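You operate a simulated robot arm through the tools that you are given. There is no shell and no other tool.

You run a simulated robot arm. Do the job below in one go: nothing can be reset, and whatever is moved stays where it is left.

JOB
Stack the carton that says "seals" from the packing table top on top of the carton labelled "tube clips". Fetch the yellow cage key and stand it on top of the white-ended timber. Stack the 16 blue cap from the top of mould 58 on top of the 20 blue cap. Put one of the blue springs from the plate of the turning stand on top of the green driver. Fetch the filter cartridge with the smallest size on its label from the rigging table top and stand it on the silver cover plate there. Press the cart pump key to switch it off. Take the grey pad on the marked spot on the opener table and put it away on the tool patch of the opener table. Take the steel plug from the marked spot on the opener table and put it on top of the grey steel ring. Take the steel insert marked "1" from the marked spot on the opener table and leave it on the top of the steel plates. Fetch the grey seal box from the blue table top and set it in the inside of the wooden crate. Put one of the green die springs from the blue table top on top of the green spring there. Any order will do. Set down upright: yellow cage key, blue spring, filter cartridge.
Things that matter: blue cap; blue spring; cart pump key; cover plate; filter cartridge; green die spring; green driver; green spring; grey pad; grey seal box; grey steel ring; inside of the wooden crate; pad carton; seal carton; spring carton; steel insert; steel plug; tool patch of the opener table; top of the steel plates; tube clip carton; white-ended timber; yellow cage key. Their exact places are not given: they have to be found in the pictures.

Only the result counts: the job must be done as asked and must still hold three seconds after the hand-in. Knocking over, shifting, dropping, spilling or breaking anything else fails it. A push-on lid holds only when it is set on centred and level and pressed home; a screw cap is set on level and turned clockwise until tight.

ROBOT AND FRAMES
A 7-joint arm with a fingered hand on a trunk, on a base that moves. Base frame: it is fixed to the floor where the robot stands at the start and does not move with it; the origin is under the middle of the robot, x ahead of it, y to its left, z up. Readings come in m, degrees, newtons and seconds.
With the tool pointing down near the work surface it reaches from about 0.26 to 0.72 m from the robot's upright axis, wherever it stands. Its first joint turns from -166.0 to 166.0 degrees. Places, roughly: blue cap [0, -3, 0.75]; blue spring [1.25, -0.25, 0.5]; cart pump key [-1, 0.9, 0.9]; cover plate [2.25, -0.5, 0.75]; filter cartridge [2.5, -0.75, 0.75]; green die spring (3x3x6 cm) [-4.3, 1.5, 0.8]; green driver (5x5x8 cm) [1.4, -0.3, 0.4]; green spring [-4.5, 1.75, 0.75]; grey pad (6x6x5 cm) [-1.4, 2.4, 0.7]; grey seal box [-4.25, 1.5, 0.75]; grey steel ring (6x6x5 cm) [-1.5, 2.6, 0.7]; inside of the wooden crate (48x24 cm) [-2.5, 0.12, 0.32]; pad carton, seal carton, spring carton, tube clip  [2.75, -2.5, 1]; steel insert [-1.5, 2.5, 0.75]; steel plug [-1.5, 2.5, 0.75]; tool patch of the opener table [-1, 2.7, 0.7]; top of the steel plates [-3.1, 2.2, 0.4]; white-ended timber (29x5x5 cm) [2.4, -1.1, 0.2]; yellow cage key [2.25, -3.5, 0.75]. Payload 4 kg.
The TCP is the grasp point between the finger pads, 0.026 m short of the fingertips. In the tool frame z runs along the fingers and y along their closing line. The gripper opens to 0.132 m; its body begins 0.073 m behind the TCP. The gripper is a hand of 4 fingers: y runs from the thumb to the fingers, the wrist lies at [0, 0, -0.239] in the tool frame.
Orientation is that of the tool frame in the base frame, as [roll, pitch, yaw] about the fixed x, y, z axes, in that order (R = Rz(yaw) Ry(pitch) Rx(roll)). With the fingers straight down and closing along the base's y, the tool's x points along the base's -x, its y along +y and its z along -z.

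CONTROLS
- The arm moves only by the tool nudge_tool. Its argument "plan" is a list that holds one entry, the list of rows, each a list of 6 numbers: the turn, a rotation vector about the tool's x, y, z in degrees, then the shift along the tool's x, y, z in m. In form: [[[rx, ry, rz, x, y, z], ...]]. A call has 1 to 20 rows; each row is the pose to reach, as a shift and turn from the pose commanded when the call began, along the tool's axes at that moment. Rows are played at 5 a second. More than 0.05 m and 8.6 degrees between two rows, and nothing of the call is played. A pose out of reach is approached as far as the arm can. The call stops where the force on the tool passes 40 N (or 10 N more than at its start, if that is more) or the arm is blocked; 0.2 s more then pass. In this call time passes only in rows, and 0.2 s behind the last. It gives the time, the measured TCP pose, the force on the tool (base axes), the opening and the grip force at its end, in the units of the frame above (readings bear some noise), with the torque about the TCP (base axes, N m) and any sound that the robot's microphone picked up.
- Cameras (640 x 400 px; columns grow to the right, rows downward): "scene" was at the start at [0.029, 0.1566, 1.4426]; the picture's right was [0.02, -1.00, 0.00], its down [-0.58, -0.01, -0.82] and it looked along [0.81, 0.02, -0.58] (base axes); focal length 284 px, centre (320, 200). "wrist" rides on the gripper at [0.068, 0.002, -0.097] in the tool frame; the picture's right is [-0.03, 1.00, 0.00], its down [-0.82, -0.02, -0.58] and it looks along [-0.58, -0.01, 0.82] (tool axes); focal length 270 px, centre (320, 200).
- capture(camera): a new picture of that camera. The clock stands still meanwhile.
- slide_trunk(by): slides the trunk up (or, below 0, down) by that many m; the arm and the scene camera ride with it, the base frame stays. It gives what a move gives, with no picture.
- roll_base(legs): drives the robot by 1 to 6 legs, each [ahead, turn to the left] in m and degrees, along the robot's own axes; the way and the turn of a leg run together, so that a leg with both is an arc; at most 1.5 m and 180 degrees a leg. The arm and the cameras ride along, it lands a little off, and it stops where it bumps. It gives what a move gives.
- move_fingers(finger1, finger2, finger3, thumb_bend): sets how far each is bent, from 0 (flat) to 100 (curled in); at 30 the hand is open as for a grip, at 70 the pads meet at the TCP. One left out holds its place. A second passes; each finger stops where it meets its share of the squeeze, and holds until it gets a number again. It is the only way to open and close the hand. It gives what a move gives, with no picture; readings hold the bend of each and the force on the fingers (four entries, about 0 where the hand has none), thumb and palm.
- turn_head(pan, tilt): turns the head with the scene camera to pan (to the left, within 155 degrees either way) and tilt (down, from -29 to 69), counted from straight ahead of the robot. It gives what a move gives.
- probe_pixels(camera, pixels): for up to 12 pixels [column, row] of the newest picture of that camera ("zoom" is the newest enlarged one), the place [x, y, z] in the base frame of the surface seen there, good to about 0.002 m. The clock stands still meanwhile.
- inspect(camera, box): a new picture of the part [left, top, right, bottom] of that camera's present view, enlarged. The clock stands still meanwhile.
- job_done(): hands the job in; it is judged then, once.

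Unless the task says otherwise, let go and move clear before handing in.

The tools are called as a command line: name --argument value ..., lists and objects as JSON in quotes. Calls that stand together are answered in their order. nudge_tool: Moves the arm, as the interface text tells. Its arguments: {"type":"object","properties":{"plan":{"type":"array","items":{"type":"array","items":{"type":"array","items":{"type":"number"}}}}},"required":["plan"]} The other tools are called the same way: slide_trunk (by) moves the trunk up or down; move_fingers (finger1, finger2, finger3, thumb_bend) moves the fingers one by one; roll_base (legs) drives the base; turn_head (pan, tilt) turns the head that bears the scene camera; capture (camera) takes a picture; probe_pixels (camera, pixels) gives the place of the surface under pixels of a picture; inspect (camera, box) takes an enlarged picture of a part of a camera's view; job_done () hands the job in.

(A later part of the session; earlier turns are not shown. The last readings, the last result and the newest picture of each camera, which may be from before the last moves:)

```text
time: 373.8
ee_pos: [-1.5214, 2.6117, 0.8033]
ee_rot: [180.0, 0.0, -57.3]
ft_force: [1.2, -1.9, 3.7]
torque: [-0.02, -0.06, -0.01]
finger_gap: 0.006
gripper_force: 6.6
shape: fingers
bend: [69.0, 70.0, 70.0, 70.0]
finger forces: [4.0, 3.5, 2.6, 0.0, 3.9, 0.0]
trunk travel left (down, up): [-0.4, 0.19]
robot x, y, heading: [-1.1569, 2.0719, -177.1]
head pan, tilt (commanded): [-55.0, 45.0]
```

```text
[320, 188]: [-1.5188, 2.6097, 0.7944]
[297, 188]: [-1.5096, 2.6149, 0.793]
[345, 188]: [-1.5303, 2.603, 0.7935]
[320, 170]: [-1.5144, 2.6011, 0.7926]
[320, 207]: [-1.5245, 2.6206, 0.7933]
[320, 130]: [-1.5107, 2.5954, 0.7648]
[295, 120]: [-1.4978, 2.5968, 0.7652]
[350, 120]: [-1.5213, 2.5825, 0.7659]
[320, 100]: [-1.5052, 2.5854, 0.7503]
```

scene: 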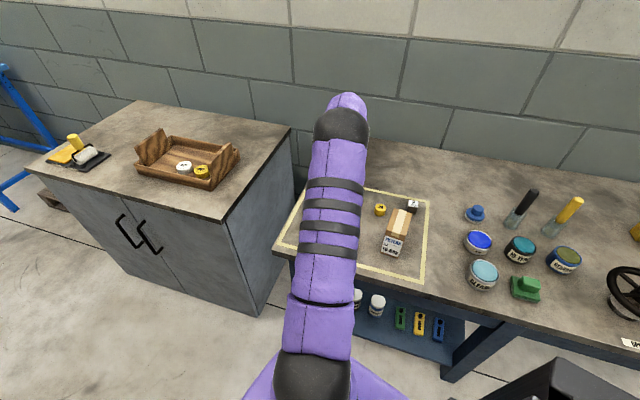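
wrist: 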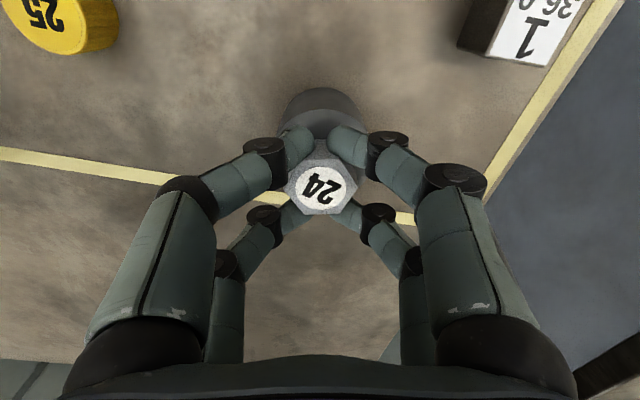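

Now centred ((-1.5198,2.609) over the ring). Releasing in steps.

move_fingers --finger1 65 --finger2 65 --finger3 65 --thumb_bend 65

move_fingers --finger1 54 --finger2 54 --finger3 54 --thumb_bend 54

capture --camera "wrist"

probe_pixels --camera "wrist" --pixels '[[320, 188], [300, 188], [342, 188], [320, 175], [320, 205], [320, 150], [320, 110]]'

```text
time: 374.8
ee_pos: [-1.5212, 2.6111, 0.8012]
ee_rot: [-180.0, -0.1, -57.5]
ft_force: [1.0, -0.7, -0.2]
torque: [-0.01, -0.03, 0.02]
finger_gap: 0.0162
gripper_force: 0.0
shape: fingers
bend: [65.0, 65.0, 65.0, 65.0]
finger forces: [0.0, 0.0, 0.0, 0.0, 0.1, 0.0]
trunk travel left (down, up): [-0.4, 0.19]
robot x, y, heading: [-1.1535, 2.0692, -177.5]
head pan, tilt (commanded): [-55.0, 45.0]
```

```text
time: 375.8
ee_pos: [-1.5197, 2.6107, 0.8021]
ee_rot: [-179.9, 0.0, -57.5]
ft_force: [0.5, -0.2, -1.0]
torque: [-0.04, -0.01, 0.03]
finger_gap: 0.052
gripper_force: 0.1
shape: fingers
bend: [54.0, 54.0, 54.0, 54.0]
finger forces: [0.0, 0.1, 0.0, 0.0, 0.0, 0.0]
trunk travel left (down, up): [-0.4, 0.19]
robot x, y, heading: [-1.157, 2.0668, -177.3]
head pan, tilt (commanded): [-55.0, 45.0]
```

```text
taken
```

wrist: 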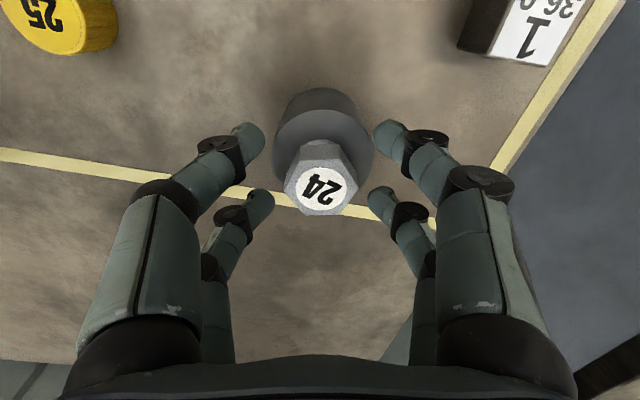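

```text
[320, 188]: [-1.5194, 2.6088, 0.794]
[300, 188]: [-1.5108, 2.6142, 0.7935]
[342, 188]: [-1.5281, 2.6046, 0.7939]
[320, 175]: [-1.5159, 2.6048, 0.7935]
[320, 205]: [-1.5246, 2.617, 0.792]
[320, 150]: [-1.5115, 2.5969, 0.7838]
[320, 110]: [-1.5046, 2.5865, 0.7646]
```

The plug sits level on the ring. I'll open, lift away, and then look for the tool patch on the right part of the table.

move_fingers --finger1 45 --finger2 45 --finger3 45 --thumb_bend 45

nudge_tool --plan '[[[0, 0, 0, 0, 0, -0.03], [0, 0, 0, 0, 0, -0.07], [0, 0, 0, 0, 0, -0.12], [0, 0, 0, 0, 0, -0.16], [0, 0, 0, 0.04, 0, -0.17], [0, 0, 0, 0.08, 0, -0.18], [0, 0, 0, 0.12, 0, -0.19]]]'

turn_head --pan -85 --tilt 40

capture --camera "scene"

inspect --camera "scene" --box '[250, 150, 500, 320]'

```text
time: 376.8
ee_pos: [-1.5212, 2.6104, 0.8005]
ee_rot: [-180.0, 0.0, -57.5]
ft_force: [-1.2, 0.0, 0.3]
torque: [0.0, 0.01, -0.02]
finger_gap: 0.0822
gripper_force: 0.2
shape: fingers
bend: [45.0, 45.0, 45.0, 45.0]
finger forces: [0.0, 0.0, 0.0, 0.1, 0.0, 0.1]
trunk travel left (down, up): [-0.4, 0.19]
robot x, y, heading: [-1.1556, 2.0672, -177.3]
head pan, tilt (commanded): [-55.0, 45.0]
```

```text
time: 378.4
ee_pos: [-1.4547, 2.5072, 0.9921]
ee_rot: [-180.0, 0.0, -57.6]
ft_force: [-0.3, -0.1, 0.6]
torque: [0.02, -0.04, 0.0]
finger_gap: 0.0824
gripper_force: 0.1
shape: fingers
bend: [45.0, 45.0, 45.0, 45.0]
finger forces: [0.1, 0.0, 0.1, 0.1, 0.0, 0.0]
trunk travel left (down, up): [-0.4, 0.19]
robot x, y, heading: [-1.1566, 2.0679, -177.6]
head pan, tilt (commanded): [-55.0, 45.0]
```

```text
time: 379.4
ee_pos: [-1.456, 2.5085, 0.992]
ee_rot: [179.9, 0.0, -57.5]
ft_force: [0.2, 0.4, -0.5]
torque: [0.03, 0.02, 0.01]
finger_gap: 0.0821
gripper_force: 0.3
shape: fingers
bend: [45.0, 45.0, 45.0, 45.0]
finger forces: [0.0, 0.0, 0.1, 0.1, 0.0, 0.1]
trunk travel left (down, up): [-0.4, 0.19]
robot x, y, heading: [-1.1551, 2.0716, -177.4]
head pan, tilt (commanded): [-85.0, 40.0]
```

```text
taken
```

scene: 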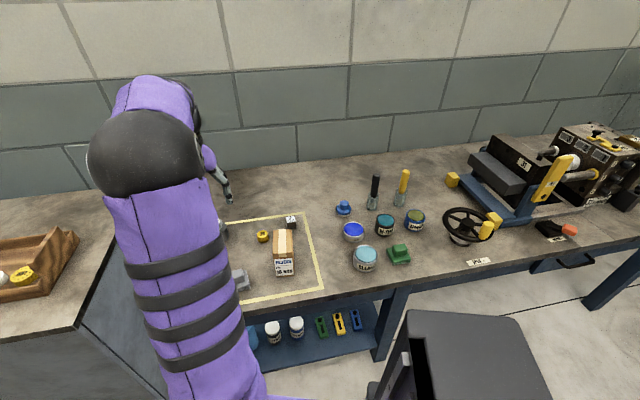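

```text
2.35 times, centred on (375, 235) of scene
```

zoom: 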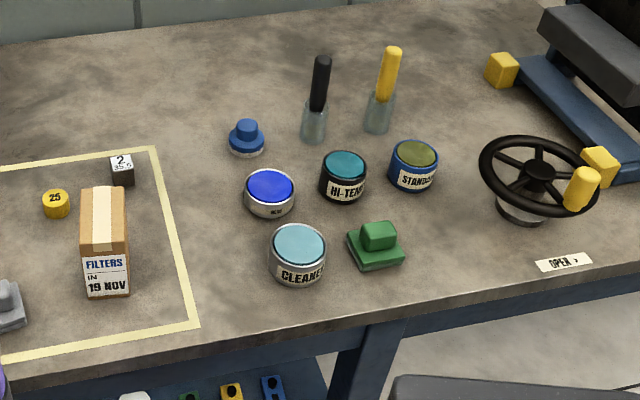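

I'll probe the items around (-1.0,2.7) to find which patch of table that is.

probe_pixels --camera "zoom" --pixels '[[247, 148], [270, 205], [343, 190], [414, 175], [300, 265], [376, 255], [313, 135], [378, 128], [310, 180], [330, 230], [200, 250], [430, 250]]'

probe_pixels --camera "zoom" --pixels '[[200, 150], [280, 100], [350, 140], [440, 130], [450, 200], [220, 320], [320, 310], [440, 290], [540, 250], [200, 200], [150, 150], [195, 325]]'

```text
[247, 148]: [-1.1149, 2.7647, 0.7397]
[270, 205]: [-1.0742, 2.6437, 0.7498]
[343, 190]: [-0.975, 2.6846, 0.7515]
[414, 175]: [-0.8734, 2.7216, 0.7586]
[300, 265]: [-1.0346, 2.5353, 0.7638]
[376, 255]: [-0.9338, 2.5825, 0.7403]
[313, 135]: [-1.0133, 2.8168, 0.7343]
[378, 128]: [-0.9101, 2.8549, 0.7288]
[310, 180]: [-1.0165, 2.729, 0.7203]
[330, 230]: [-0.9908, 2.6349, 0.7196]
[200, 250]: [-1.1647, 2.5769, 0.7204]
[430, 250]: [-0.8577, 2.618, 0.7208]
```

```text
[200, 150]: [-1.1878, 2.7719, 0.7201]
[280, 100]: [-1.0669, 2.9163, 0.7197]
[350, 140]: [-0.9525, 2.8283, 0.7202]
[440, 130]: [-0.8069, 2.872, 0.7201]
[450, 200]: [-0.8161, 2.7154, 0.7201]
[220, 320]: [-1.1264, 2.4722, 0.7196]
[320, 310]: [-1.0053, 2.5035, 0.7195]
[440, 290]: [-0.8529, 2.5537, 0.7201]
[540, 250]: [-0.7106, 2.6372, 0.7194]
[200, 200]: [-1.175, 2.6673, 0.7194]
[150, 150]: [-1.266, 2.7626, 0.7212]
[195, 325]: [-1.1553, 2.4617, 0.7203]
```

The tools form a 3×3 grid (cans, pads, brushes) with one empty slot at about (-0.83,2.617): that is the tool patch slot for the grey pad. I'll look at the pad with the wrist camera first.

nudge_tool --plan '[[[0, 0, 0, 0.03, 0.0, 0], [0, 0, 0, 0.06, -0.005, 0], [0, 0, 0, 0.0957, -0.0134, 0]]]'

capture --camera "wrist"

inspect --camera "wrist" --box '[250, 40, 410, 200]'

```text
time: 380.2
ee_pos: [-1.3895, 2.4356, 0.9895]
ee_rot: [-180.0, 0.1, -57.5]
ft_force: [0.2, 0.1, 0.6]
torque: [-0.04, -0.01, -0.01]
finger_gap: 0.0824
gripper_force: 0.1
shape: fingers
bend: [45.0, 45.0, 45.0, 45.0]
finger forces: [0.0, 0.0, 0.0, 0.0, 0.0, 0.0]
trunk travel left (down, up): [-0.4, 0.19]
robot x, y, heading: [-1.156, 2.0725, -177.5]
head pan, tilt (commanded): [-85.0, 40.0]
```

```text
taken
```

wrist: 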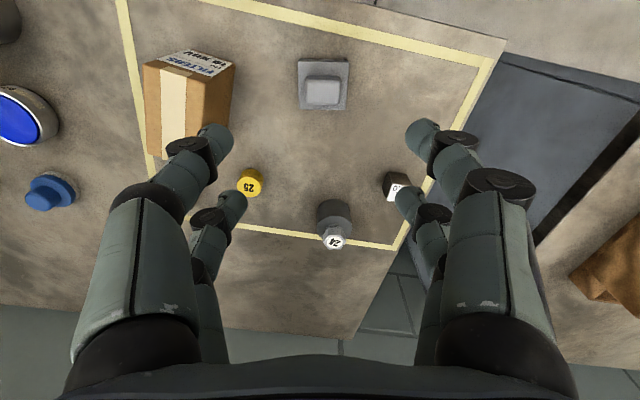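

```text
2.50 times, centred on (330, 120) of wrist
```

zoom: 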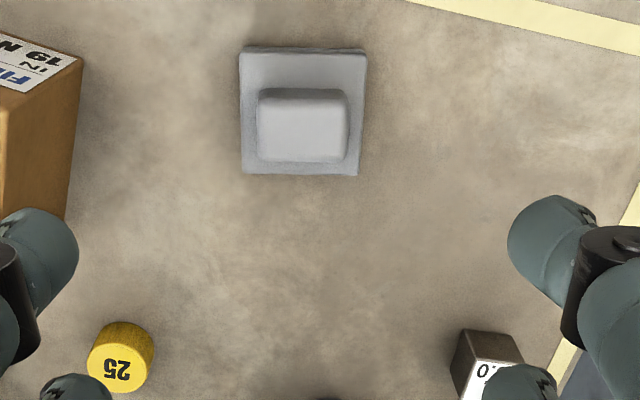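

probe_pixels --camera "zoom" --pixels '[[303, 130], [262, 130], [345, 130], [303, 102], [303, 158], [244, 55], [362, 55], [355, 170], [245, 170]]'

```text
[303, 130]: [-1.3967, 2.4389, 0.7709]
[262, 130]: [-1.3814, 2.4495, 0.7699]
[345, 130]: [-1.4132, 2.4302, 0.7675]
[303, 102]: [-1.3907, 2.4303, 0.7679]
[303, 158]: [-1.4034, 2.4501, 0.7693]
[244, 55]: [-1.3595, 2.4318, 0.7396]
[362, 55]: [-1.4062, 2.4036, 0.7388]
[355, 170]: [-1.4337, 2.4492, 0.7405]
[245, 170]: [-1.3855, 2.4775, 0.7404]
```

Pad centre is (-1.3965,2.440), knob ≈4 cm wide, top 0.770, base plate top 0.740. I'll check the carton's clearance, narrow the fingers a bit, and descend onto the knob.

probe_pixels --camera "zoom" --pixels '[[80, 60], [66, 210], [72, 150], [60, 100]]'

move_fingers --finger1 50 --finger2 50 --finger3 50 --thumb_bend 50

nudge_tool --plan '[[[0, 0, 0, -0.0075, 0.0035, 0.04], [0, 0, 0, -0.0075, 0.0035, 0.08], [0, 0, 0, -0.0075, 0.0035, 0.12], [0, 0, 0, -0.0075, 0.0035, 0.155]]]'

capture --camera "wrist"

```text
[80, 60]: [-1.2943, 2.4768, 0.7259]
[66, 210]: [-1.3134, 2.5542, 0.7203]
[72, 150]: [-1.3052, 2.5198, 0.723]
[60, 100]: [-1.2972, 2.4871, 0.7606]
```

```text
time: 381.2
ee_pos: [-1.3897, 2.4349, 0.9902]
ee_rot: [179.9, 0.0, -57.5]
ft_force: [0.3, 0.2, 0.1]
torque: [0.02, 0.0, -0.03]
finger_gap: 0.0666
gripper_force: 0.1
shape: fingers
bend: [50.0, 50.0, 50.0, 50.0]
finger forces: [0.1, 0.0, 0.0, 0.1, 0.0, 0.0]
trunk travel left (down, up): [-0.4, 0.19]
robot x, y, heading: [-1.1574, 2.0709, -177.3]
head pan, tilt (commanded): [-85.0, 40.0]
```

```text
time: 382.2
ee_pos: [-1.3984, 2.4427, 0.8327]
ee_rot: [179.9, 0.1, -57.6]
ft_force: [-0.6, 0.0, 0.3]
torque: [0.01, 0.01, 0.02]
finger_gap: 0.0662
gripper_force: 0.0
shape: fingers
bend: [50.0, 50.0, 50.0, 50.0]
finger forces: [0.1, 0.1, 0.1, 0.0, 0.0, 0.1]
trunk travel left (down, up): [-0.4, 0.19]
robot x, y, heading: [-1.1572, 2.0688, -177.5]
head pan, tilt (commanded): [-85.0, 40.0]
```

```text
taken
```

wrist: 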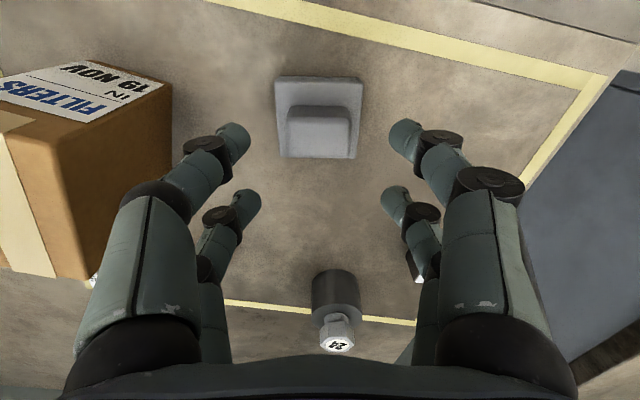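

Offset is about +4 mm in tool x. I'll correct and descend to the knob.

nudge_tool --plan '[[[0, 0, 0, 0.004, 0.0003, 0.02], [0, 0, 0, 0.004, 0.0003, 0.04], [0, 0, 0, 0.004, 0.0003, 0.053]]]'

move_fingers --finger1 57 --finger2 57 --finger3 57 --thumb_bend 57

capture --camera "wrist"

```text
time: 383.0
ee_pos: [-1.3973, 2.4353, 0.783]
ee_rot: [180.0, 0.0, -57.7]
ft_force: [-0.4, 0.1, -0.1]
torque: [-0.04, -0.01, 0.0]
finger_gap: 0.0665
gripper_force: 0.0
shape: fingers
bend: [50.0, 50.0, 50.0, 50.0]
finger forces: [0.1, 0.0, 0.0, 0.1, 0.0, 0.0]
trunk travel left (down, up): [-0.4, 0.19]
robot x, y, heading: [-1.1588, 2.0701, -177.4]
head pan, tilt (commanded): [-85.0, 40.0]
```

```text
time: 384.0
ee_pos: [-1.399, 2.4357, 0.7831]
ee_rot: [179.9, 0.0, -57.5]
ft_force: [0.3, -0.4, -0.9]
torque: [0.0, -0.02, 0.01]
finger_gap: 0.0462
gripper_force: 0.0
shape: fingers
bend: [56.0, 56.0, 56.0, 56.0]
finger forces: [0.1, 0.1, 0.1, 0.0, 0.0, 0.0]
trunk travel left (down, up): [-0.4, 0.19]
robot x, y, heading: [-1.1593, 2.0692, -177.4]
head pan, tilt (commanded): [-85.0, 40.0]
```

```text
taken
```

wrist: 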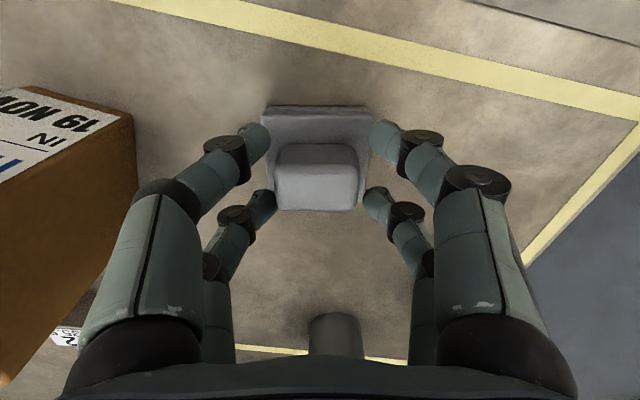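

Knob is centred between the fingers. I'll lower 3 mm and close on it.

nudge_tool --plan '[[[0, 0, 0, 0, 0, 0.003]]]'

move_fingers --finger1 62 --finger2 62 --finger3 62 --thumb_bend 62

move_fingers --finger1 65 --finger2 65 --finger3 65 --thumb_bend 65

nudge_tool --plan '[[[0, 0, 0, 0, 0, -0.01], [0, 0, 0, 0, 0, -0.03], [0, 0, 0, 0, 0, -0.06], [0, 0, 0, 0, 0, -0.1], [0, 0, 0, 0, 0, -0.14]]]'

capture --camera "wrist"

```text
time: 384.4
ee_pos: [-1.3975, 2.4372, 0.7801]
ee_rot: [-180.0, 0.1, -57.4]
ft_force: [0.5, 0.1, 0.5]
torque: [-0.03, -0.01, -0.01]
finger_gap: 0.0464
gripper_force: 0.0
shape: fingers
bend: [56.0, 56.0, 56.0, 56.0]
finger forces: [0.0, 0.0, 0.1, 0.1, 0.1, 0.0]
trunk travel left (down, up): [-0.4, 0.19]
robot x, y, heading: [-1.1595, 2.0665, -177.1]
head pan, tilt (commanded): [-85.0, 40.0]
```

```text
time: 385.4
ee_pos: [-1.3977, 2.4358, 0.7791]
ee_rot: [180.0, 0.0, -57.6]
ft_force: [0.2, 0.1, 0.3]
torque: [-0.01, -0.02, -0.02]
finger_gap: 0.0266
gripper_force: 2.6
shape: fingers
bend: [62.0, 58.0, 58.0, 62.0]
finger forces: [0.0, 2.8, 2.7, 0.0, 0.0, 0.0]
trunk travel left (down, up): [-0.4, 0.19]
robot x, y, heading: [-1.1575, 2.0673, -177.5]
head pan, tilt (commanded): [-85.0, 40.0]
```

```text
time: 386.4
ee_pos: [-1.3974, 2.4359, 0.7798]
ee_rot: [180.0, 0.0, -57.5]
ft_force: [0.2, -0.2, 0.2]
torque: [0.02, -0.04, -0.02]
finger_gap: 0.0171
gripper_force: 4.7
shape: fingers
bend: [65.0, 58.0, 58.0, 65.0]
finger forces: [0.0, 4.7, 4.8, 0.0, 0.1, 0.0]
trunk travel left (down, up): [-0.4, 0.19]
robot x, y, heading: [-1.1535, 2.0682, -177.3]
head pan, tilt (commanded): [-85.0, 40.0]
```

```text
time: 387.6
ee_pos: [-1.3952, 2.4341, 0.9183]
ee_rot: [179.9, -0.1, -57.7]
ft_force: [-0.3, 0.6, -0.1]
torque: [-0.05, 0.0, 0.01]
finger_gap: 0.0168
gripper_force: 4.5
shape: fingers
bend: [65.0, 58.0, 58.0, 65.0]
finger forces: [0.1, 4.8, 4.8, 0.0, 0.0, 0.1]
trunk travel left (down, up): [-0.4, 0.19]
robot x, y, heading: [-1.156, 2.0672, -177.6]
head pan, tilt (commanded): [-85.0, 40.0]
```

```text
taken
```

wrist: 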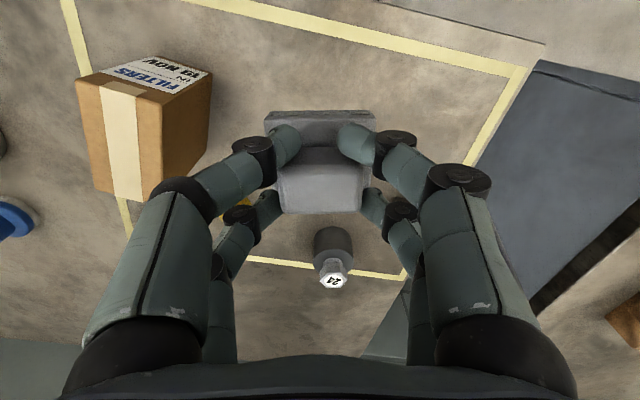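

Only the far pair grips the knob; the near pair closed in front of it. I'll check whether the pad still hangs level.

probe_pixels --camera "wrist" --pixels '[[320, 190], [290, 190], [355, 190], [320, 172], [320, 207], [275, 118], [368, 116], [320, 122], [320, 155]]'

inspect --camera "wrist" --box '[240, 90, 400, 230]'

```text
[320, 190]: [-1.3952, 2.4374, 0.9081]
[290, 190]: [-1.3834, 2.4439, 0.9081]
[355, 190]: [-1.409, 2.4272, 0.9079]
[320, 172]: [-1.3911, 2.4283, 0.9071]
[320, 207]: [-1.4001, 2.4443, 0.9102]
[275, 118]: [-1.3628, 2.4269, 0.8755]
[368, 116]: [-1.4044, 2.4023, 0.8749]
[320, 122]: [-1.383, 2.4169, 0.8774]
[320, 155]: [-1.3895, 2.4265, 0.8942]
```

```text
2.86 times, centred on (320, 160) of wrist
```

zoom: 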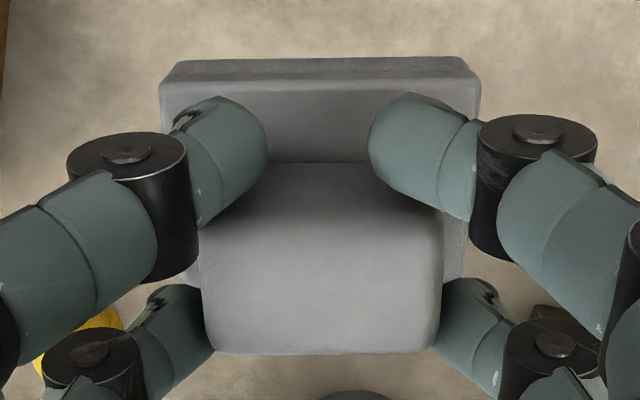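

The pad droops ~5° toward the camera but is held. I'll carry it at this height (bottom ≈0.855) over to above the empty slot at (-0.833,2.617), turning 14° to align with the table.

nudge_tool --plan '[[[0, 0, 1.1, 0.0115, -0.044, 0], [0, 0, 2.2, 0.023, -0.0879, 0], [0, 0, 3.2, 0.0344, -0.1319, 0], [0, 0, 4.3, 0.0459, -0.1758, 0], [0, 0, 5.4, 0.0574, -0.2198, 0], [0, 0, 6.5, 0.0689, -0.2637, 0], [0, 0, 7.5, 0.0803, -0.3077, 0], [0, 0, 8.6, 0.0918, -0.3516, 0], [0, 0, 9.7, 0.1033, -0.3956, 0], [0, 0, 10.8, 0.1148, -0.4395, 0], [0, 0, 11.8, 0.1262, -0.4835, 0], [0, 0, 12.9, 0.1377, -0.5274, 0], [0, 0, 14, 0.1492, -0.5714, 0]]]'

capture --camera "wrist"

capture --camera "scene"

```text
time: 390.4
ee_pos: [-0.8341, 2.6188, 0.9175]
ee_rot: [179.8, -0.1, -71.5]
ft_force: [-0.1, -0.7, -0.6]
torque: [0.0, -0.03, -0.03]
finger_gap: 0.0169
gripper_force: 4.9
shape: fingers
bend: [65.0, 59.0, 58.0, 65.0]
finger forces: [0.0, 4.8, 4.8, 0.0, 0.1, 0.0]
trunk travel left (down, up): [-0.4, 0.19]
robot x, y, heading: [-1.1601, 2.0696, -177.3]
head pan, tilt (commanded): [-85.0, 40.0]
```

```text
taken
```

wrist: 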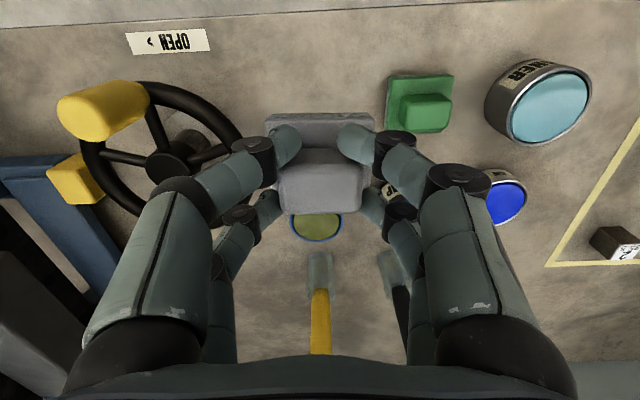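

```text
taken
```

scene: 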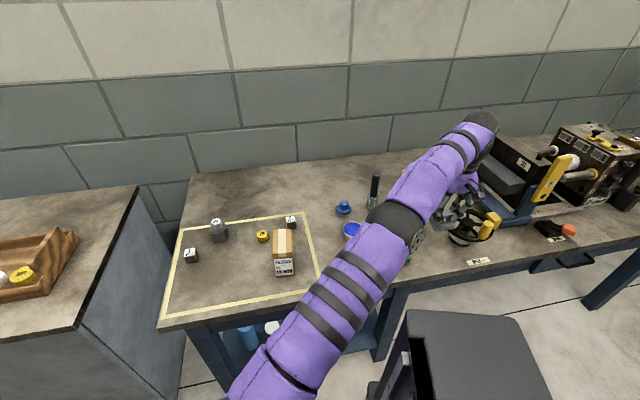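

I'll probe the wheel rim, green pad and can near the slot to check finger clearances before lowering.

probe_pixels --camera "wrist" --pixels '[[222, 108], [238, 130], [200, 92], [170, 165], [392, 100], [390, 128], [425, 110], [316, 228], [340, 225], [265, 130], [320, 190], [300, 119], [345, 119], [320, 60]]'

```text
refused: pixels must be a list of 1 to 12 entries
```

probe_pixels --camera "wrist" --pixels '[[222, 108], [236, 128], [200, 92], [392, 100], [390, 128], [425, 110], [316, 228], [340, 225], [320, 190], [300, 119], [345, 119], [320, 60]]'

```text
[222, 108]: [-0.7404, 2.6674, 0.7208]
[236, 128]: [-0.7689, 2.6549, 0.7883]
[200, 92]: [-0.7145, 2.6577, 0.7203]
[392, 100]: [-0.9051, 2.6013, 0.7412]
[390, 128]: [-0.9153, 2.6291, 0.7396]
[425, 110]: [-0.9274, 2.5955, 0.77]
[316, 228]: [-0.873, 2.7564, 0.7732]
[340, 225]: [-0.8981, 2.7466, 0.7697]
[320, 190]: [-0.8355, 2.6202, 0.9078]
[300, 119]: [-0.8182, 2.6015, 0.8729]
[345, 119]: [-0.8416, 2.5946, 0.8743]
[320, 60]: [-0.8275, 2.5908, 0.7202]
```

Clearances are OK with an 8 mm shift away from the wheel. I'll level the pad by a 4.5° tilt, shift, and lower 0.122 m.

nudge_tool --plan '[[[0, 4.5, 0, -0.0045, 0.008, 0.0], [0, 4.5, 0, -0.0045, 0.008, 0.04], [0, 4.5, 0, -0.0045, 0.008, 0.08], [0, 4.5, 0, -0.0045, 0.008, 0.11], [0, 4.5, 0, -0.0045, 0.008, 0.123]]]'

capture --camera "wrist"

probe_pixels --camera "wrist" --pixels '[[320, 190], [290, 190], [355, 190], [320, 172], [320, 207], [275, 118], [368, 116], [320, 122], [320, 100], [398, 125]]'

```text
time: 391.6
ee_pos: [-0.8424, 2.6199, 0.7962]
ee_rot: [179.9, -4.6, -71.4]
ft_force: [0.0, -0.3, -0.8]
torque: [0.0, -0.03, 0.0]
finger_gap: 0.0167
gripper_force: 5.0
shape: fingers
bend: [65.0, 59.0, 58.0, 65.0]
finger forces: [0.0, 4.7, 4.6, 0.0, 0.0, 0.0]
out of reach, approached as far as the arm can: row 1
trunk travel left (down, up): [-0.4, 0.19]
robot x, y, heading: [-1.158, 2.0672, -177.6]
head pan, tilt (commanded): [-85.0, 40.0]
```

```text
taken
```

wrist: 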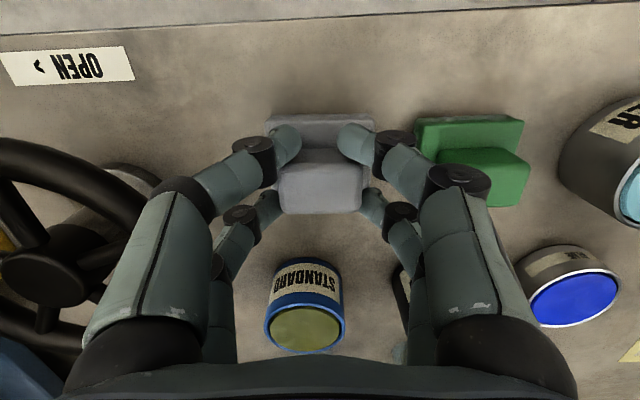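

```text
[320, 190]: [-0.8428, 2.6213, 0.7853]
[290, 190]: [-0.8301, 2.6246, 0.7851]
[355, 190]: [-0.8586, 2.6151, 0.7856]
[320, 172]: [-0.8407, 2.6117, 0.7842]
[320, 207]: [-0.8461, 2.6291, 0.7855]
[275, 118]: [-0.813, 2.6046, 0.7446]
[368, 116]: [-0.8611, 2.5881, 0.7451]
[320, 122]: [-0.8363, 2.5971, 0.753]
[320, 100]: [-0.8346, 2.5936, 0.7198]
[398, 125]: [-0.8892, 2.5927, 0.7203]
```

Knob top is level at 0.785, 1.5 cm above its resting height. Lowering 13 mm, then by millimetres.

nudge_tool --plan '[[[0, 0, 0, 0.0005, 0, 0.006], [0, 0, 0, 0.001, 0, 0.012]]]'

nudge_tool --plan '[[[0, 0, 0, 0, 0, 0.001], [0, 0, 0, 0, 0, 0.002]]]'

nudge_tool --plan '[[[0, 0, 0, 0, 0, 0.001], [0, 0, 0, 0, 0, 0.002]]]'

```text
time: 392.2
ee_pos: [-0.8434, 2.6173, 0.7844]
ee_rot: [179.9, -4.4, -71.4]
ft_force: [0.1, 0.5, -0.5]
torque: [-0.01, 0.04, -0.04]
finger_gap: 0.0167
gripper_force: 4.7
shape: fingers
bend: [65.0, 59.0, 58.0, 65.0]
finger forces: [0.0, 4.6, 4.7, 0.0, 0.1, 0.0]
trunk travel left (down, up): [-0.4, 0.19]
robot x, y, heading: [-1.1586, 2.0701, -177.1]
head pan, tilt (commanded): [-85.0, 40.0]
```

```text
time: 392.8
ee_pos: [-0.8433, 2.6186, 0.7821]
ee_rot: [-180.0, -4.5, -71.5]
ft_force: [0.5, -0.2, -0.2]
torque: [0.04, 0.01, -0.01]
finger_gap: 0.0168
gripper_force: 4.7
shape: fingers
bend: [65.0, 59.0, 58.0, 65.0]
finger forces: [0.0, 4.6, 4.7, 0.0, 0.0, 0.1]
trunk travel left (down, up): [-0.4, 0.19]
robot x, y, heading: [-1.1547, 2.067, -177.3]
head pan, tilt (commanded): [-85.0, 40.0]
```

```text
time: 393.4
ee_pos: [-0.8441, 2.6191, 0.7801]
ee_rot: [-180.0, -4.5, -71.4]
ft_force: [0.4, 0.3, -0.3]
torque: [-0.02, -0.02, 0.02]
finger_gap: 0.0166
gripper_force: 4.8
shape: fingers
bend: [65.0, 59.0, 58.0, 65.0]
finger forces: [0.1, 4.7, 4.8, 0.0, 0.0, 0.0]
trunk travel left (down, up): [-0.4, 0.19]
robot x, y, heading: [-1.1563, 2.0689, -177.5]
head pan, tilt (commanded): [-85.0, 40.0]
```

capture --camera "wrist"

probe_pixels --camera "wrist" --pixels '[[320, 190], [290, 190], [355, 190], [320, 172], [320, 207], [320, 118]]'

nudge_tool --plan '[[[0, 0, 0, 0, 0, 0.001], [0, 0, 0, 0, 0, 0.002]]]'

```text
taken
```

wrist: 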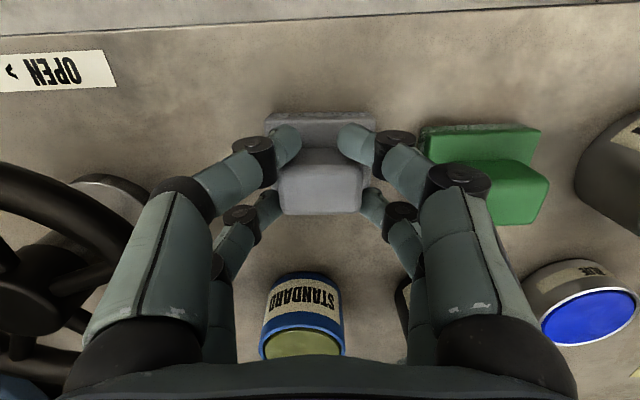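

```text
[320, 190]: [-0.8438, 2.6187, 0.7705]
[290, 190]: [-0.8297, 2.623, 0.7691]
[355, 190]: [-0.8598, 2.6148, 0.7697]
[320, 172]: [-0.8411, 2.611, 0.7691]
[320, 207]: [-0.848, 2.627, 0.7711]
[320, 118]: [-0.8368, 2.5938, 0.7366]
```

```text
time: 394.0
ee_pos: [-0.8445, 2.6173, 0.7797]
ee_rot: [180.0, -4.5, -71.5]
ft_force: [-0.1, 0.8, 5.0]
torque: [0.11, 0.07, -0.01]
finger_gap: 0.0169
gripper_force: 6.1
shape: fingers
bend: [65.0, 59.0, 59.0, 65.0]
finger forces: [0.1, 6.1, 5.7, 0.0, 0.0, 0.0]
trunk travel left (down, up): [-0.4, 0.19]
robot x, y, heading: [-1.1546, 2.0686, -177.4]
head pan, tilt (commanded): [-85.0, 40.0]
```

Contact (5 N), pad sits flat. I'll release, checking the hand doesn't touch the wheel or green pad.

move_fingers --finger1 57 --finger2 57 --finger3 57 --thumb_bend 57

move_fingers --finger1 52 --finger2 52 --finger3 52 --thumb_bend 52

capture --camera "wrist"

```text
time: 395.0
ee_pos: [-0.8431, 2.618, 0.7789]
ee_rot: [-180.0, -4.5, -71.6]
ft_force: [0.0, 0.4, -0.4]
torque: [-0.02, -0.02, -0.02]
finger_gap: 0.0452
gripper_force: 0.1
shape: fingers
bend: [56.0, 56.0, 56.0, 56.0]
finger forces: [0.0, 0.1, 0.0, 0.0, 0.0, 0.0]
trunk travel left (down, up): [-0.4, 0.19]
robot x, y, heading: [-1.1539, 2.0658, -177.7]
head pan, tilt (commanded): [-85.0, 40.0]
```

```text
time: 396.0
ee_pos: [-0.8444, 2.618, 0.7791]
ee_rot: [180.0, -4.5, -71.6]
ft_force: [-0.3, 0.3, -0.1]
torque: [0.01, 0.0, 0.02]
finger_gap: 0.0584
gripper_force: 0.1
shape: fingers
bend: [52.0, 52.0, 52.0, 52.0]
finger forces: [0.0, 0.0, 0.0, 0.1, 0.1, 0.1]
trunk travel left (down, up): [-0.4, 0.19]
robot x, y, heading: [-1.1581, 2.0703, -177.4]
head pan, tilt (commanded): [-85.0, 40.0]
```

```text
taken
```

wrist: 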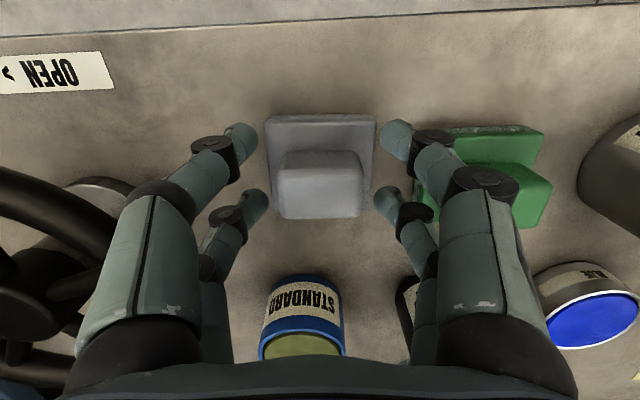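

The pad sits in the patch slot. I'll rise vertically (accounting for the tilt) and level the tool.

nudge_tool --plan '[[[0, 0, 0, 0.0024, 0, -0.03], [0, 0, 0, 0.0055, 0, -0.07], [0, 0, 0, 0.0094, 0, -0.12], [0, -4.5, 0, 0.0125, 0, -0.16], [0, -4.5, 0, 0.016, 0, -0.2]]]'

capture --camera "wrist"

capture --camera "scene"

```text
refused: row 3 steps farther than a row can; nothing moved
```

```text
taken
```

wrist: 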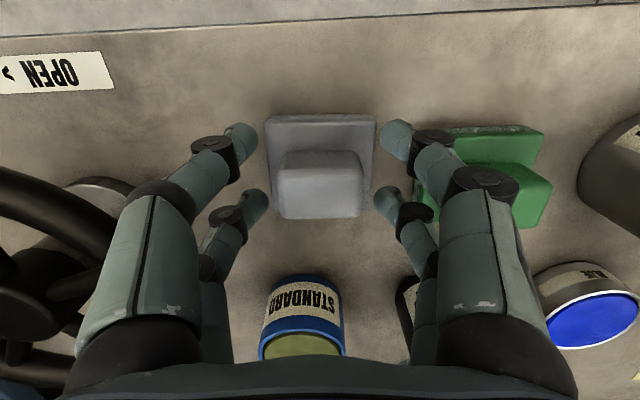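

```text
taken
```

scene: 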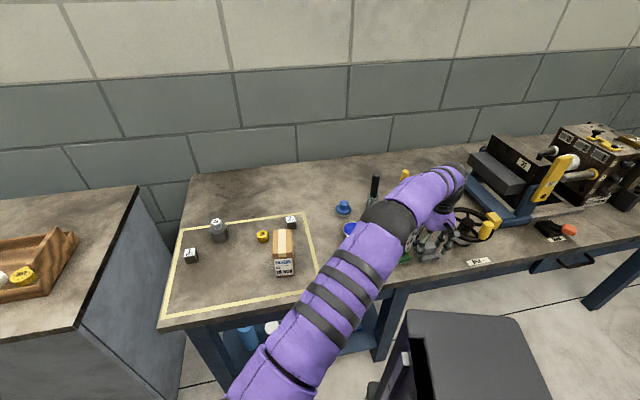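

nudge_tool --plan '[[[0, 0, 0, 0.0024, 0, -0.03], [0, 0, 0, 0.0055, 0, -0.07], [0, 0, 0, 0.0086, 0, -0.11], [0, -4.5, 0, 0.0117, 0, -0.15], [0, -4.5, 0, 0.0148, 0, -0.19]]]'

capture --camera "wrist"

```text
time: 397.2
ee_pos: [-0.8486, 2.6103, 0.9689]
ee_rot: [179.9, -0.1, -71.5]
ft_force: [0.5, 0.2, 0.4]
torque: [0.01, 0.02, 0.02]
finger_gap: 0.0587
gripper_force: 0.2
shape: fingers
bend: [52.0, 52.0, 52.0, 52.0]
finger forces: [0.0, 0.1, 0.1, 0.1, 0.0, 0.0]
out of reach, approached as far as the arm can: row 5
trunk travel left (down, up): [-0.4, 0.19]
robot x, y, heading: [-1.1569, 2.0658, -177.3]
head pan, tilt (commanded): [-85.0, 40.0]
```

```text
taken
```

wrist: 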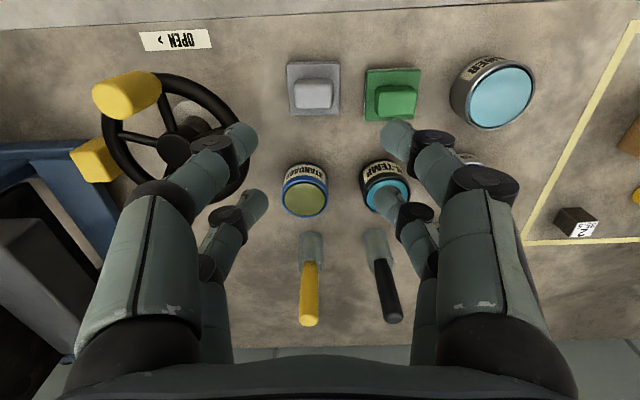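

The grey pad sits neatly in the grid next to the green one. Now for insert "1": I'll swing back over the marked spot at this height.

nudge_tool --plan '[[[0, 0, -0.5, -0.0083, 0.0446, 0], [0, 0, -0.9, -0.0165, 0.0893, 0], [0, 0, -1.4, -0.0248, 0.1339, 0], [0, 0, -1.8, -0.033, 0.1785, 0], [0, 0, -2.3, -0.0413, 0.2232, 0], [0, 0, -2.7, -0.0495, 0.2678, 0], [0, 0, -3.2, -0.0578, 0.3124, 0], [0, 0, -3.6, -0.066, 0.3571, 0], [0, 0, -4.1, -0.0743, 0.4017, 0], [0, 0, -4.5, -0.0825, 0.4463, 0], [0, 0, -5, -0.0908, 0.4909, 0], [0, 0, -5.4, -0.099, 0.5356, 0], [0, 0, -5.9, -0.1073, 0.5802, 0], [0, 0, -6.3, -0.1155, 0.6248, 0], [0, 0, -6.8, -0.1238, 0.6695, 0], [0, 0, -7.2, -0.132, 0.7141, 0]]]'

capture --camera "wrist"

inspect --camera "wrist" --box '[260, 50, 400, 190]'

```text
time: 400.6
ee_pos: [-1.5736, 2.5032, 0.9656]
ee_rot: [-180.0, 0.1, -64.4]
ft_force: [0.5, 0.4, 0.5]
torque: [0.01, -0.02, 0.01]
finger_gap: 0.0587
gripper_force: 0.1
shape: fingers
bend: [52.0, 52.0, 52.0, 52.0]
finger forces: [0.0, 0.0, 0.0, 0.0, 0.0, 0.0]
trunk travel left (down, up): [-0.4, 0.19]
robot x, y, heading: [-1.1582, 2.0694, -177.6]
head pan, tilt (commanded): [-85.0, 40.0]
```

```text
taken
```

wrist: 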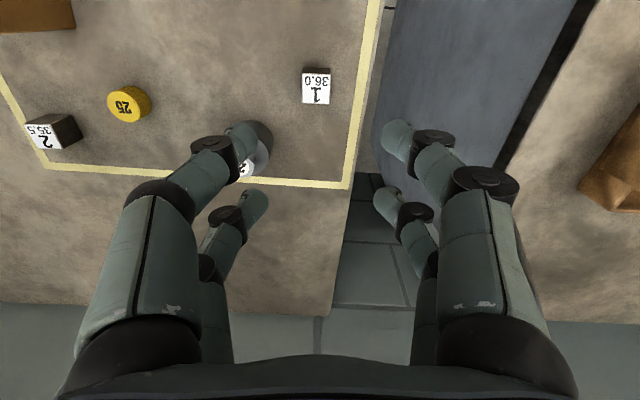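

```text
2.86 times, centred on (330, 120) of wrist
```

zoom: 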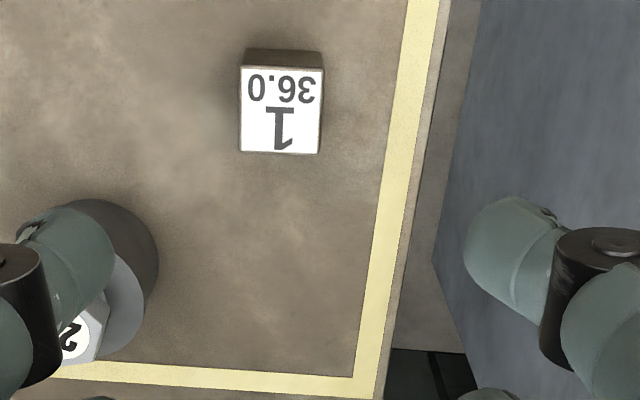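

Insert 1 is aligned with the hand (offset ~2 mm). I'll descend 0.206 m around it.

nudge_tool --plan '[[[0, 0, 0, -0.002, -0.002, 0.045], [0, 0, 0, -0.002, -0.002, 0.09], [0, 0, 0, -0.002, -0.002, 0.135], [0, 0, 0, -0.002, -0.002, 0.175], [0, 0, 0, -0.002, -0.002, 0.2]]]'

capture --camera "wrist"

```text
time: 401.8
ee_pos: [-1.5697, 2.5124, 0.7661]
ee_rot: [180.0, 0.1, -64.3]
ft_force: [0.1, -0.1, 0.2]
torque: [-0.01, 0.03, 0.01]
finger_gap: 0.0589
gripper_force: 0.1
shape: fingers
bend: [52.0, 52.0, 52.0, 52.0]
finger forces: [0.1, 0.0, 0.0, 0.1, 0.1, 0.1]
trunk travel left (down, up): [-0.4, 0.19]
robot x, y, heading: [-1.1564, 2.0672, -177.3]
head pan, tilt (commanded): [-85.0, 40.0]
```

```text
taken
```

wrist: 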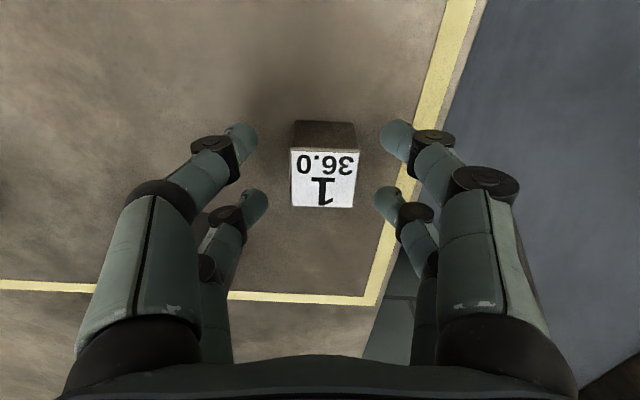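

nudge_tool --plan '[[[0, 0, 0, 0.004, 0.003, 0.004], [0, 0, 0, 0.004, 0.003, 0.007]]]'

move_fingers --finger1 60 --finger2 60 --finger3 60 --thumb_bend 60

move_fingers --finger1 65 --finger2 65 --finger3 65 --thumb_bend 65

capture --camera "wrist"

```text
time: 402.4
ee_pos: [-1.5678, 2.5048, 0.759]
ee_rot: [-180.0, 0.1, -64.3]
ft_force: [0.6, -0.2, -0.7]
torque: [0.01, 0.01, -0.01]
finger_gap: 0.059
gripper_force: 0.0
shape: fingers
bend: [52.0, 52.0, 52.0, 52.0]
finger forces: [0.1, 0.0, 0.1, 0.1, 0.0, 0.0]
trunk travel left (down, up): [-0.4, 0.19]
robot x, y, heading: [-1.1578, 2.0692, -177.3]
head pan, tilt (commanded): [-85.0, 40.0]
```

```text
time: 403.4
ee_pos: [-1.5696, 2.5041, 0.7594]
ee_rot: [179.9, 0.0, -64.3]
ft_force: [0.6, -0.1, 1.0]
torque: [0.03, -0.01, 0.01]
finger_gap: 0.033
gripper_force: 0.3
shape: fingers
bend: [60.0, 60.0, 59.0, 60.0]
finger forces: [0.1, 0.0, 0.4, 0.0, 0.0, 0.1]
trunk travel left (down, up): [-0.4, 0.19]
robot x, y, heading: [-1.1573, 2.0703, -177.3]
head pan, tilt (commanded): [-85.0, 40.0]
```

```text
time: 404.4
ee_pos: [-1.5691, 2.5051, 0.7598]
ee_rot: [180.0, -0.1, -64.3]
ft_force: [0.6, -0.7, -0.4]
torque: [-0.05, 0.0, -0.01]
finger_gap: 0.0204
gripper_force: 3.7
shape: fingers
bend: [63.0, 62.0, 60.0, 65.0]
finger forces: [1.6, 2.2, 3.5, 0.0, 0.1, 0.0]
trunk travel left (down, up): [-0.4, 0.19]
robot x, y, heading: [-1.1533, 2.0715, -177.2]
head pan, tilt (commanded): [-85.0, 40.0]
```

```text
taken
```

wrist: 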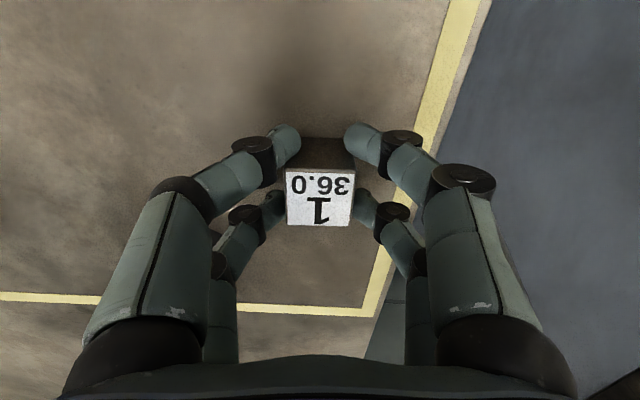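

Thumb isn't loaded, so the cube may sit slightly skewed. I'll zoom to see.

inspect --camera "wrist" --box '[250, 110, 390, 250]'

```text
2.86 times, centred on (320, 180) of wrist
```

zoom: 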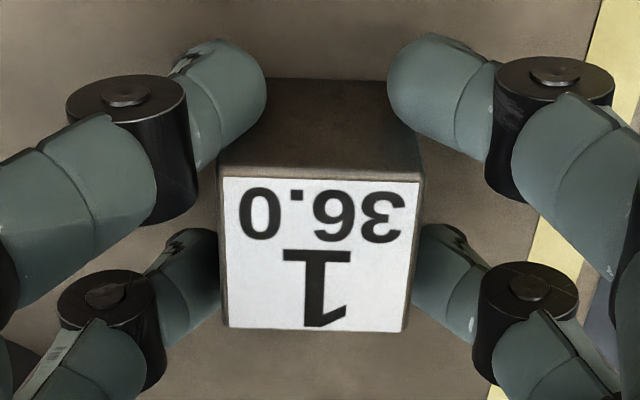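

The cube is just as wide as the finger spacing, so fingers sit on its edges. I'll open, shift so the near pair (finger1+thumb) is centred on it, and pinch with that pair only.

move_fingers --finger1 54 --finger2 50 --finger3 50 --thumb_bend 54

nudge_tool --plan '[[[0, 0, 0, -0.008, 0, 0], [0, 0, 0, -0.0165, 0, 0]]]'

capture --camera "wrist"

inspect --camera "wrist" --box '[250, 90, 390, 230]'

```text
time: 405.4
ee_pos: [-1.5694, 2.505, 0.7593]
ee_rot: [-179.9, 0.0, -64.2]
ft_force: [0.1, 0.2, 0.8]
torque: [0.0, 0.0, 0.0]
finger_gap: 0.0516
gripper_force: 0.0
shape: fingers
bend: [54.0, 50.0, 50.0, 54.0]
finger forces: [0.0, 0.0, 0.0, 0.1, 0.1, 0.1]
trunk travel left (down, up): [-0.4, 0.19]
robot x, y, heading: [-1.1555, 2.0718, -177.4]
head pan, tilt (commanded): [-85.0, 40.0]
```

```text
time: 406.0
ee_pos: [-1.5749, 2.52, 0.76]
ee_rot: [179.9, 0.0, -64.3]
ft_force: [-0.3, -0.3, 0.7]
torque: [0.01, 0.0, 0.0]
finger_gap: 0.0519
gripper_force: 0.1
shape: fingers
bend: [54.0, 50.0, 50.0, 54.0]
finger forces: [0.0, 0.0, 0.0, 0.1, 0.0, 0.1]
trunk travel left (down, up): [-0.4, 0.19]
robot x, y, heading: [-1.1542, 2.07, -177.5]
head pan, tilt (commanded): [-85.0, 40.0]
```

```text
taken
```

wrist: 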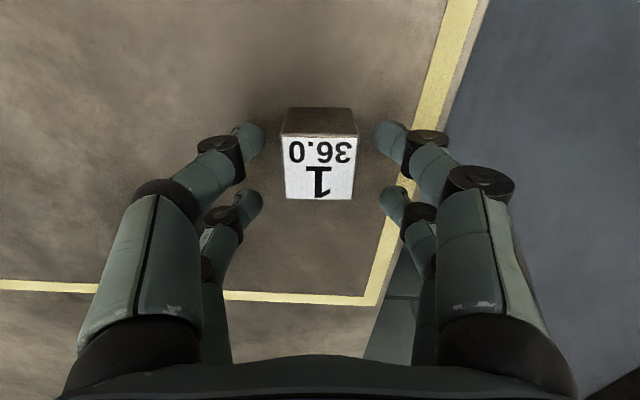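

```text
2.86 times, centred on (320, 160) of wrist
```

zoom: 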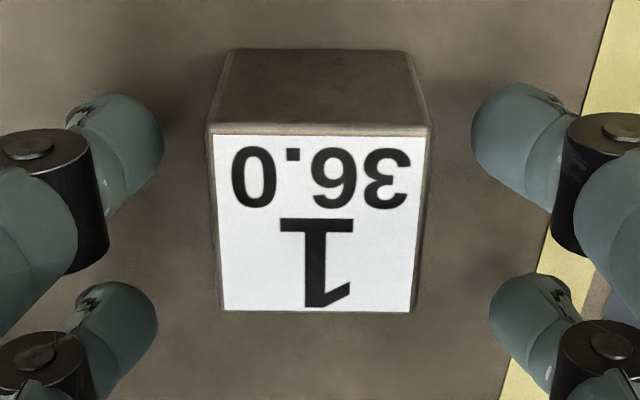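

Cube centre is at tool x ≈+0.014, nearly on the near pair. I'll shift 2 mm more and pinch with finger1 and thumb.

nudge_tool --plan '[[[0, 0, 0, -0.0025, 0, 0]]]'

move_fingers --finger1 61 --thumb_bend 61

move_fingers --finger1 68 --thumb_bend 68

capture --camera "wrist"

```text
time: 406.4
ee_pos: [-1.5758, 2.5229, 0.7579]
ee_rot: [179.9, 0.0, -64.3]
ft_force: [-0.2, -0.8, -0.7]
torque: [-0.01, 0.01, 0.0]
finger_gap: 0.0519
gripper_force: 0.0
shape: fingers
bend: [54.0, 50.0, 50.0, 54.0]
finger forces: [0.0, 0.0, 0.1, 0.0, 0.0, 0.0]
trunk travel left (down, up): [-0.4, 0.19]
robot x, y, heading: [-1.1559, 2.0668, -177.5]
head pan, tilt (commanded): [-85.0, 40.0]
```

```text
time: 407.4
ee_pos: [-1.5765, 2.5228, 0.7584]
ee_rot: [-179.9, 0.0, -64.3]
ft_force: [0.3, 0.1, 1.3]
torque: [0.01, -0.02, 0.04]
finger_gap: 0.0316
gripper_force: 0.6
shape: fingers
bend: [60.0, 50.0, 50.0, 61.0]
finger forces: [0.6, 0.1, 0.0, 0.0, 0.3, 0.0]
trunk travel left (down, up): [-0.4, 0.19]
robot x, y, heading: [-1.1567, 2.0714, -177.2]
head pan, tilt (commanded): [-85.0, 40.0]
```

```text
time: 408.4
ee_pos: [-1.5761, 2.5224, 0.7569]
ee_rot: [-180.0, -0.1, -64.3]
ft_force: [0.4, 0.8, 1.0]
torque: [0.04, 0.06, 0.01]
finger_gap: 0.0284
gripper_force: 5.5
shape: fingers
bend: [61.0, 50.0, 50.0, 64.0]
finger forces: [5.7, 0.0, 0.0, 0.0, 6.3, 0.0]
trunk travel left (down, up): [-0.4, 0.19]
robot x, y, heading: [-1.1526, 2.0719, -177.5]
head pan, tilt (commanded): [-85.0, 40.0]
```

```text
taken
```

wrist: 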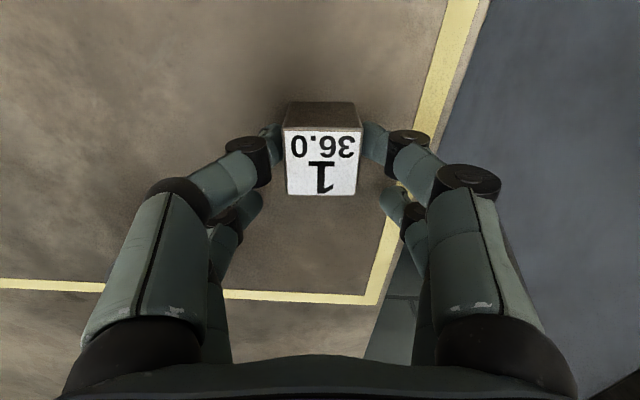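

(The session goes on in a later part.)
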